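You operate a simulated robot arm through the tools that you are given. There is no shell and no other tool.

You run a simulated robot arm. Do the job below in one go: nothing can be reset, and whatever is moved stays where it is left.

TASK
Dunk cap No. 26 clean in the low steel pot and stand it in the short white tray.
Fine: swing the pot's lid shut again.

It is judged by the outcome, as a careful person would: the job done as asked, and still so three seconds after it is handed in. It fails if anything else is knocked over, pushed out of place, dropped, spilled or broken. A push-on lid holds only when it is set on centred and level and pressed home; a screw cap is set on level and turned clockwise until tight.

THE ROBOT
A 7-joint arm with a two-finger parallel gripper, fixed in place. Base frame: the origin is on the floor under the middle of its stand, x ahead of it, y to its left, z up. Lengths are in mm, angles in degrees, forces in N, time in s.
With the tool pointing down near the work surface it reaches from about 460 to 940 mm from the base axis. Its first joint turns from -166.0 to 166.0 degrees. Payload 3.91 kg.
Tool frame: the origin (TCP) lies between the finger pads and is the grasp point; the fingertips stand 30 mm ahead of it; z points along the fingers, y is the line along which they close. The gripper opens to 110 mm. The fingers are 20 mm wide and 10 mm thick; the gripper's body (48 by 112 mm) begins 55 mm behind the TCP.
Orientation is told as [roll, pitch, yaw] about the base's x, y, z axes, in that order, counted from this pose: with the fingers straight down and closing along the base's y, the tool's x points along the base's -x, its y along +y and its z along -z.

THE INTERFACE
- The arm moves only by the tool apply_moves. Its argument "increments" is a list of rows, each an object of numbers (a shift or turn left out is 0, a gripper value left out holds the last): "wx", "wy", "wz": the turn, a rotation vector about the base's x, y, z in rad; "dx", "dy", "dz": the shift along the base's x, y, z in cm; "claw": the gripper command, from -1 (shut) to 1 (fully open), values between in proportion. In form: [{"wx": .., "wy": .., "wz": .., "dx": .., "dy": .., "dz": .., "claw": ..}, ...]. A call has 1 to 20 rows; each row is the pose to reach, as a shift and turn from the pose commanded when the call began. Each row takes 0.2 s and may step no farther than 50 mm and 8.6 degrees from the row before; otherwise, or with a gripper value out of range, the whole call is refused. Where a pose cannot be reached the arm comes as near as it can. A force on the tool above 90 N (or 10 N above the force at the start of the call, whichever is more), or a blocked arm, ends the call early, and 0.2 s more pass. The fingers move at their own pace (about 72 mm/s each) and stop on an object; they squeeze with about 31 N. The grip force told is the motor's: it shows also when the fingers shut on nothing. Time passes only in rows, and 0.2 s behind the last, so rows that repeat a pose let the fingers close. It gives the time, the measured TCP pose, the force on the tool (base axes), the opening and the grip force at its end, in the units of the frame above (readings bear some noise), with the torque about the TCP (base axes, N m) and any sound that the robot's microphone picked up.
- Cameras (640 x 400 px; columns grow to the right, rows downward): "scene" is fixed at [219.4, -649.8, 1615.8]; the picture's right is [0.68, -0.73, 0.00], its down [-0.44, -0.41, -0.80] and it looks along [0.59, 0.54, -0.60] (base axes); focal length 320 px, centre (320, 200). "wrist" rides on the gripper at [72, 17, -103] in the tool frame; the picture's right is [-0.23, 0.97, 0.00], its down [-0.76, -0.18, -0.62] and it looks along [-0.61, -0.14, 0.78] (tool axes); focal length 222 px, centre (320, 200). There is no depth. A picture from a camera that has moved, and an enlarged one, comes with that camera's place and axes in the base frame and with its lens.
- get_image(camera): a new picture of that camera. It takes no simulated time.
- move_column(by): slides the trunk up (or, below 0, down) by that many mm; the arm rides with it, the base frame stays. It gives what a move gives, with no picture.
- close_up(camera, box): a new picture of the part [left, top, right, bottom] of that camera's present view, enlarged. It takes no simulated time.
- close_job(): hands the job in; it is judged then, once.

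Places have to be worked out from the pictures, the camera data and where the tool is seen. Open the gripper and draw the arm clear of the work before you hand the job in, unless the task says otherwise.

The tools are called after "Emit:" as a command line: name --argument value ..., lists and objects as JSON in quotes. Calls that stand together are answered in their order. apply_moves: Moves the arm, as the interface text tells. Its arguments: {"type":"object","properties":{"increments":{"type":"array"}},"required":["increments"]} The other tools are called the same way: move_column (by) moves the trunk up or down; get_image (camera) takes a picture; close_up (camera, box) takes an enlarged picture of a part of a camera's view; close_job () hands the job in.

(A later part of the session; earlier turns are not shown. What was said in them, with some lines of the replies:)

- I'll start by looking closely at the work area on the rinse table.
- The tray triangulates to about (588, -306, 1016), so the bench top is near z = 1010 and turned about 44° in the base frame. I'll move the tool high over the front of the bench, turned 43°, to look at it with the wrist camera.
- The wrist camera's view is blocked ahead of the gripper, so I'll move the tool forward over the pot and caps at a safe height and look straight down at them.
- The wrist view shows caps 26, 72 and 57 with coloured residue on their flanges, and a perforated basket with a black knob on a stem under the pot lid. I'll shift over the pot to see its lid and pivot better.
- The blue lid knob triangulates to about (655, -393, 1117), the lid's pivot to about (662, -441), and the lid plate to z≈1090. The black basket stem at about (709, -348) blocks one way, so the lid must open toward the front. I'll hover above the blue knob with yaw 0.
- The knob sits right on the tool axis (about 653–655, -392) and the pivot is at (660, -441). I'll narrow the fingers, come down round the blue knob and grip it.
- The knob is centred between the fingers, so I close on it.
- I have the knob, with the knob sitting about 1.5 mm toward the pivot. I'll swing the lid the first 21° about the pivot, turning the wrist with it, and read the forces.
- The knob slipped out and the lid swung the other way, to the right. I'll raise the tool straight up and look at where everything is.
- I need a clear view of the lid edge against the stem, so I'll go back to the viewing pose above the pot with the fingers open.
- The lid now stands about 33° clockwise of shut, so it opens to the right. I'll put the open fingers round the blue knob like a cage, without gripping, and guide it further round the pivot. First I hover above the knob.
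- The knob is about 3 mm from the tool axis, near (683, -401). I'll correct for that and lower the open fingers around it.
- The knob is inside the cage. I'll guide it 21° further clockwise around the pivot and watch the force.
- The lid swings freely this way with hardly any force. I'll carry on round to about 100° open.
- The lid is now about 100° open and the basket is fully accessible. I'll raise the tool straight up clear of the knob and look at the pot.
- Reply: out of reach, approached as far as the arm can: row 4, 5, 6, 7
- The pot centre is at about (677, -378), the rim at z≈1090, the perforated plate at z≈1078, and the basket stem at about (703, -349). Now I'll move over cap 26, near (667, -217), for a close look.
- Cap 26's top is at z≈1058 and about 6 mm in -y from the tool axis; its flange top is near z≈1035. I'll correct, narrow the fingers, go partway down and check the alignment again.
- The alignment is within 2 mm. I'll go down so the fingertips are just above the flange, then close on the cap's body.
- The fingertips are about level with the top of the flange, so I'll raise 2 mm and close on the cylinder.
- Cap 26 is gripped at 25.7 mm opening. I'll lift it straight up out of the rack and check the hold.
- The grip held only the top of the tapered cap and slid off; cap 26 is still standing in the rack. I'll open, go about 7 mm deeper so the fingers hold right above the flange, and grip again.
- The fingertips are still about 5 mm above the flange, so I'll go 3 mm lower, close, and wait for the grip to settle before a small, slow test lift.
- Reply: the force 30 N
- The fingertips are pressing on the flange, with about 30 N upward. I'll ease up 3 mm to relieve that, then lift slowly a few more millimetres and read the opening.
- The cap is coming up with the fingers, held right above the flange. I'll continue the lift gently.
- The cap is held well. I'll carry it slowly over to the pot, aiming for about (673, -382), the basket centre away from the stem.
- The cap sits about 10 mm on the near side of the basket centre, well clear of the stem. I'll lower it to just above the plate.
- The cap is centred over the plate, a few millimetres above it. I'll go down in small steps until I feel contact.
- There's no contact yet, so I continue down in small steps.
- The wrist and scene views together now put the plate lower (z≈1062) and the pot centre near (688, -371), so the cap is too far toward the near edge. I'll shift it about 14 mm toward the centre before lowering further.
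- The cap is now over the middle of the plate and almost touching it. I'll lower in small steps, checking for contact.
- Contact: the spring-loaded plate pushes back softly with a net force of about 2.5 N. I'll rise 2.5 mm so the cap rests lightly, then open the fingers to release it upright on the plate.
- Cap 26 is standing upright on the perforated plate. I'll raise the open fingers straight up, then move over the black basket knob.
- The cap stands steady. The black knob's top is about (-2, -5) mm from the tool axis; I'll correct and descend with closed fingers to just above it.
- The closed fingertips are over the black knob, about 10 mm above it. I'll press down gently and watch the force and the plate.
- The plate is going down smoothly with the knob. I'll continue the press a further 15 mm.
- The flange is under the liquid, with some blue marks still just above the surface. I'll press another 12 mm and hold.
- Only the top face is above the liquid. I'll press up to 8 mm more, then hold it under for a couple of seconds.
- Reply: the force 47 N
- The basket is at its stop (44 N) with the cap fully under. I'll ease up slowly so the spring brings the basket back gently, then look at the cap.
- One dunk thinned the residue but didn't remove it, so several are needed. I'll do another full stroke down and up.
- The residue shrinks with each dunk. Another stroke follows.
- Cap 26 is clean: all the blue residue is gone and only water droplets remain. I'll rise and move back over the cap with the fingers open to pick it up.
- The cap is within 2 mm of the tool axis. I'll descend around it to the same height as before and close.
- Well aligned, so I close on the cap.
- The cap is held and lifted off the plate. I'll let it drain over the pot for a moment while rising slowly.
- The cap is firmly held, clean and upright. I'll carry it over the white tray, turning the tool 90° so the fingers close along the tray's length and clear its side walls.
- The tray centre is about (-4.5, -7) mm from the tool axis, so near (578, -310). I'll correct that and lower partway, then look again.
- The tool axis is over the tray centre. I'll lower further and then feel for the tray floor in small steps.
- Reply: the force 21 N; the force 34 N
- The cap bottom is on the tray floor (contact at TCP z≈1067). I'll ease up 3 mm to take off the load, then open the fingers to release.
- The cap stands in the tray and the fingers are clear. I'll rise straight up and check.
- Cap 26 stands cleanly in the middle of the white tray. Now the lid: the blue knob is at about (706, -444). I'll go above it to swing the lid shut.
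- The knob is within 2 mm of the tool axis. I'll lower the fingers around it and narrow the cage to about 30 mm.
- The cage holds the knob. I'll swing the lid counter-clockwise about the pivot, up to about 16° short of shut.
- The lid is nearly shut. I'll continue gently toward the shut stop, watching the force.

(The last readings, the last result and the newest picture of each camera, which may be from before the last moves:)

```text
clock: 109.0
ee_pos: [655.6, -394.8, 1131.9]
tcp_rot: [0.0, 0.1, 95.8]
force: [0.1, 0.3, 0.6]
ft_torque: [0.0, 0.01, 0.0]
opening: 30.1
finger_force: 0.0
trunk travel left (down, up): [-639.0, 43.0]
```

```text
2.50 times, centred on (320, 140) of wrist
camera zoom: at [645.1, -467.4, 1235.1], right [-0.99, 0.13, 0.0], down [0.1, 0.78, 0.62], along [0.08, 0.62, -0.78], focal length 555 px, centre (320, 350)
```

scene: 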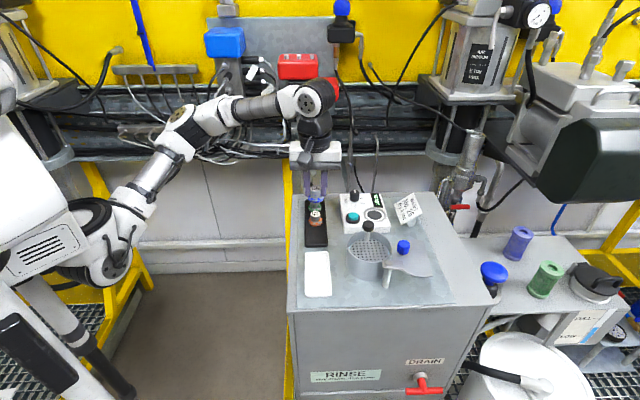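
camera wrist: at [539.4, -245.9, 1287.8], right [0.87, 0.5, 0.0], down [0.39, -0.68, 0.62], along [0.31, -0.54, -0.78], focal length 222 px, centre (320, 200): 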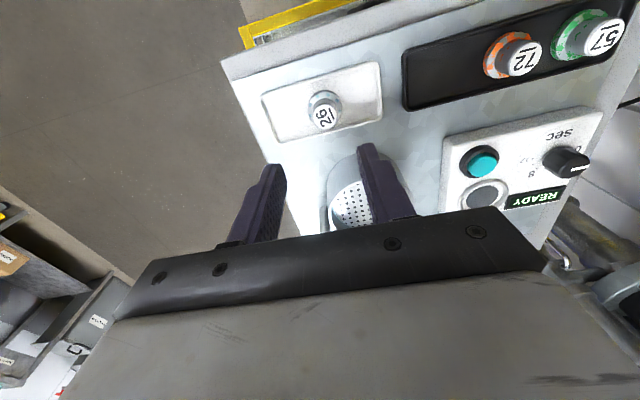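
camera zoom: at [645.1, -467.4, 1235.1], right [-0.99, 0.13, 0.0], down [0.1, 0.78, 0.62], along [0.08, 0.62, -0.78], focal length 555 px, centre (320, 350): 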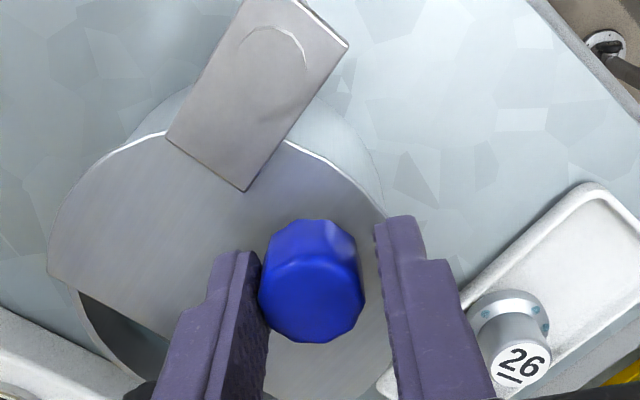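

Almost shut, with no resistance yet. I'll push the last few millimetres to the stop.

Emit:
apply_moves --increments '[{"dx": -0.15, "dy": 0, "wz": 0.03}, {"dx": -0.3, "dy": -0.02, "wz": 0.06}, {"dx": -0.45, "dy": -0.05, "wz": 0.09}, {"dx": -0.45, "dy": -0.05, "wz": 0.09}]'

Emit:
close_up --camera "scene" --box '[330, 200, 430, 290]'

Emit:
close_up --camera "wrist" --box '[220, 60, 420, 220]'

```text
clock: 110.0
ee_pos: [652.4, -395.5, 1132.7]
tcp_rot: [0.0, 0.0, 101.0]
force: [12.8, -0.3, 1.7]
ft_torque: [-0.11, -0.25, -0.09]
opening: 36.5
finger_force: 5.6
trunk travel left (down, up): [-639.0, 43.0]
```

```text
4.44 times, centred on (380, 245) of scene
camera zoom: at [219.4, -649.8, 1615.8], right [0.68, -0.73, 0.0], down [-0.44, -0.41, -0.8], along [0.59, 0.54, -0.6], focal length 1423 px, centre (53, 0)
```

zoom: 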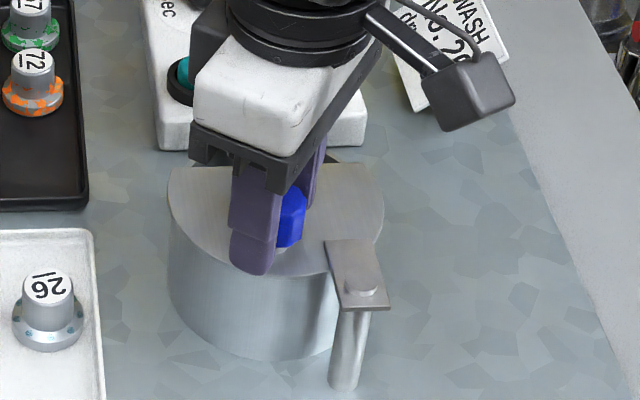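

```text
2.50 times, centred on (320, 140) of wrist
camera zoom: at [648.5, -467.9, 1234.7], right [-1.0, 0.04, 0.0], down [0.03, 0.78, 0.62], along [0.02, 0.62, -0.78], focal length 555 px, centre (320, 350)
```

zoom: 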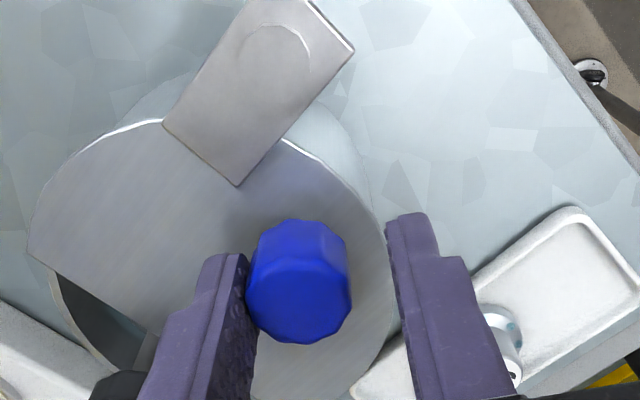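

The fingers met the stop (12.8 N) and the lid covers the pot as at the start. I'll open the fingers wide, rise straight up and check.

Emit:
apply_moves --increments '[{"dx": 0.0, "claw": -0.1}, {"dx": 0.1, "claw": 0.1}, {"dx": 0.2, "claw": 0.1}, {"dx": 0.2, "dz": 1}, {"dx": 0.2, "dz": 3}, {"dx": 0.2, "dz": 6}, {"dx": 0.2, "dz": 9}, {"dx": 0.2, "dz": 12}, {"dx": 0.2, "dz": 12}]'

Emit:
close_up --camera "scene" --box '[330, 200, 430, 290]'

Emit:
get_image --camera "wrist"

```text
clock: 112.0
ee_pos: [653.9, -394.3, 1252.5]
tcp_rot: [0.0, 0.0, 100.8]
force: [-0.9, 0.3, -0.2]
ft_torque: [-0.04, 0.01, 0.03]
opening: 60.2
finger_force: 0.1
trunk travel left (down, up): [-639.0, 43.0]
```

```text
4.44 times, centred on (380, 245) of scene
camera zoom: at [219.4, -649.8, 1615.8], right [0.68, -0.73, 0.0], down [-0.44, -0.41, -0.8], along [0.59, 0.54, -0.6], focal length 1423 px, centre (53, 0)
```

zoom: 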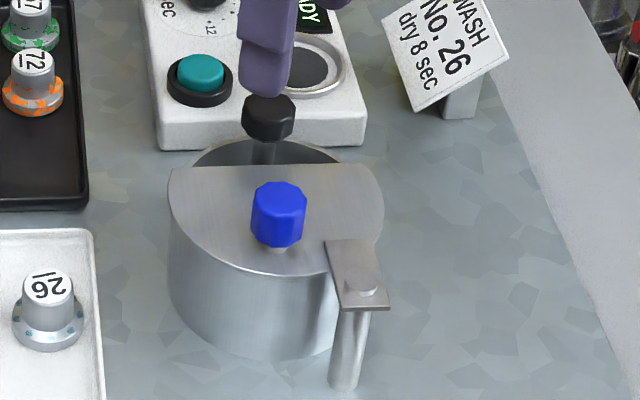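

```text
taken
camera wrist: at [649.0, -467.9, 1355.1], right [-1.0, 0.04, 0.0], down [0.03, 0.78, 0.62], along [0.03, 0.62, -0.78], focal length 222 px, centre (320, 200)
```

wrist: 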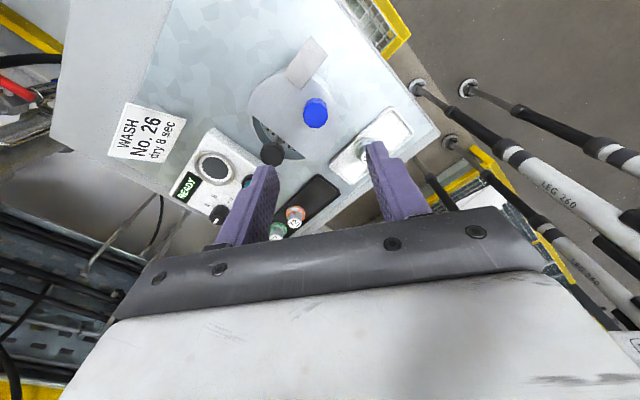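

The lid is shut exactly as it was at first, and cap 26 stands clean in the tray. I'll draw the arm back clear to its starting area with the gripper open.

Emit:
apply_moves --increments '[{"dx": -1, "dy": 0.3, "dz": 1.5, "wz": -0.1, "claw": 1}, {"dx": -3, "dy": 0.9, "dz": 3, "wz": -0.22}, {"dx": -5.5, "dy": 1.6, "dz": 4, "wz": -0.34}, {"dx": -8, "dy": 2.4, "dz": 5, "wz": -0.46}, {"dx": -10.5, "dy": 3.2, "dz": 6, "wz": -0.58}, {"dx": -13, "dy": 4, "dz": 6, "wz": -0.7}, {"dx": -15.5, "dy": 4.8, "dz": 6, "wz": -0.82}, {"dx": -18, "dy": 5.6, "dz": 6, "wz": -0.94}, {"dx": -20.5, "dy": 6.4, "dz": 6, "wz": -1.06}, {"dx": -23, "dy": 7.2, "dz": 6, "wz": -1.18}, {"dx": -25.5, "dy": 8, "dz": 6, "wz": -1.3}, {"dx": -28, "dy": 8.8, "dz": 6, "wz": -1.42}, {"dx": -30.5, "dy": 9.4, "dz": 6, "wz": -1.54}, {"dx": -32.5, "dy": 10, "dz": 6, "wz": -1.65}, {"dx": -33.5, "dy": 10.2, "dz": 6, "wz": -1.76}, {"dx": -33.5, "dy": 10.2, "dz": 6, "wz": -1.76}]'

Emit:
get_image --camera "scene"

Emit:
close_up --camera "scene" --box '[290, 180, 430, 310]'

Emit:
close_up --camera "scene" --box '[295, 245, 345, 300]'

```text
clock: 115.4
ee_pos: [315.8, -292.3, 1311.4]
tcp_rot: [0.0, 0.0, 0.0]
force: [-0.7, -0.6, 0.7]
ft_torque: [-0.02, -0.03, 0.02]
opening: 110.1
finger_force: 0.0
out of reach, approached as far as the arm can: row 4, 5, 6, 7, 8
trunk travel left (down, up): [-639.0, 43.0]
```

```text
taken
```

scene: 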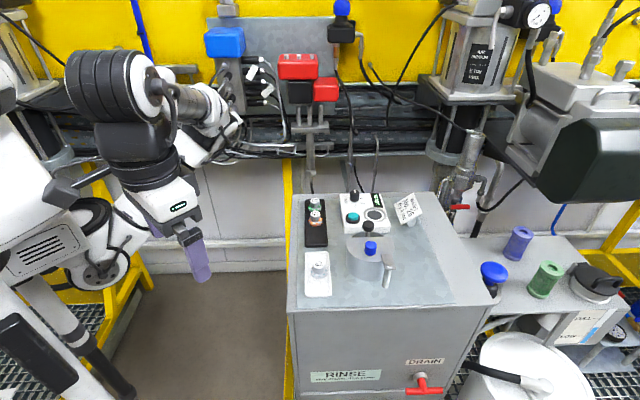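

```text
3.08 times, centred on (360, 245) of scene
camera zoom: at [219.4, -649.8, 1615.8], right [0.68, -0.73, 0.0], down [-0.44, -0.41, -0.8], along [0.59, 0.54, -0.6], focal length 985 px, centre (197, 62)
```

zoom: 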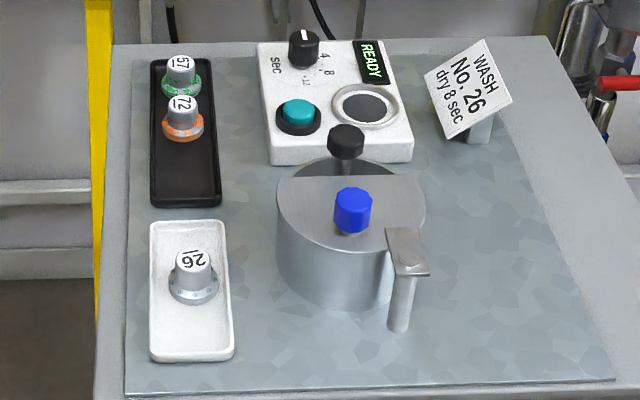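

```text
7.27 times, centred on (320, 272) of scene
camera zoom: at [219.4, -649.8, 1615.8], right [0.68, -0.73, 0.0], down [-0.44, -0.41, -0.8], along [0.59, 0.54, -0.6], focal length 2329 px, centre (320, -327)
```

zoom: 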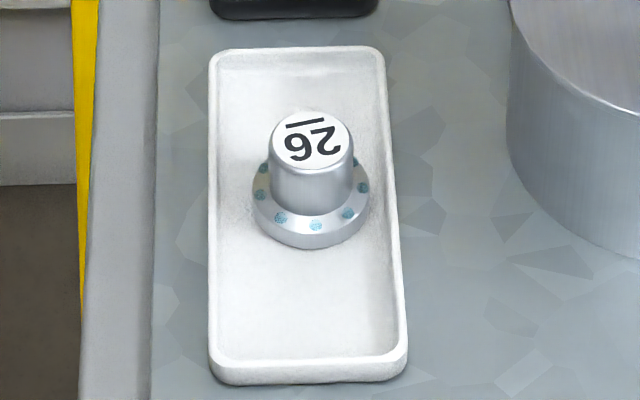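

The scene matches the request: cap 26 stands upright and free of residue in the white tray, the lid is shut, everything else is where it was, and the arm is clear with the gripper open. The card on the bench also says "dry 8 sec". You didn't ask for drying, so I'm leaving the dryer alone and handing the job in.

Emit:
close_job

```text
The job is handed in.
```

Cap No. 26 is washed and standing upright in the middle of the short white tray, and the pot's lid is swung shut again. I've handed the job in.

- **Washing:** it took three full dunks on the pot's basket to get all the blue residue off. The cap is still wet, with a few droplets on its flange.
- **Slips:** my first grip on the cap slid off, but it stayed standing in its rack and I picked it up again. The lid's knob also slipped once, and the lid swung part-way open by itself. Nothing else was moved or knocked over.
- **Not dried:** the card on the bench also says "dry 8 sec". You didn't ask for drying, so I didn't use the dryer.
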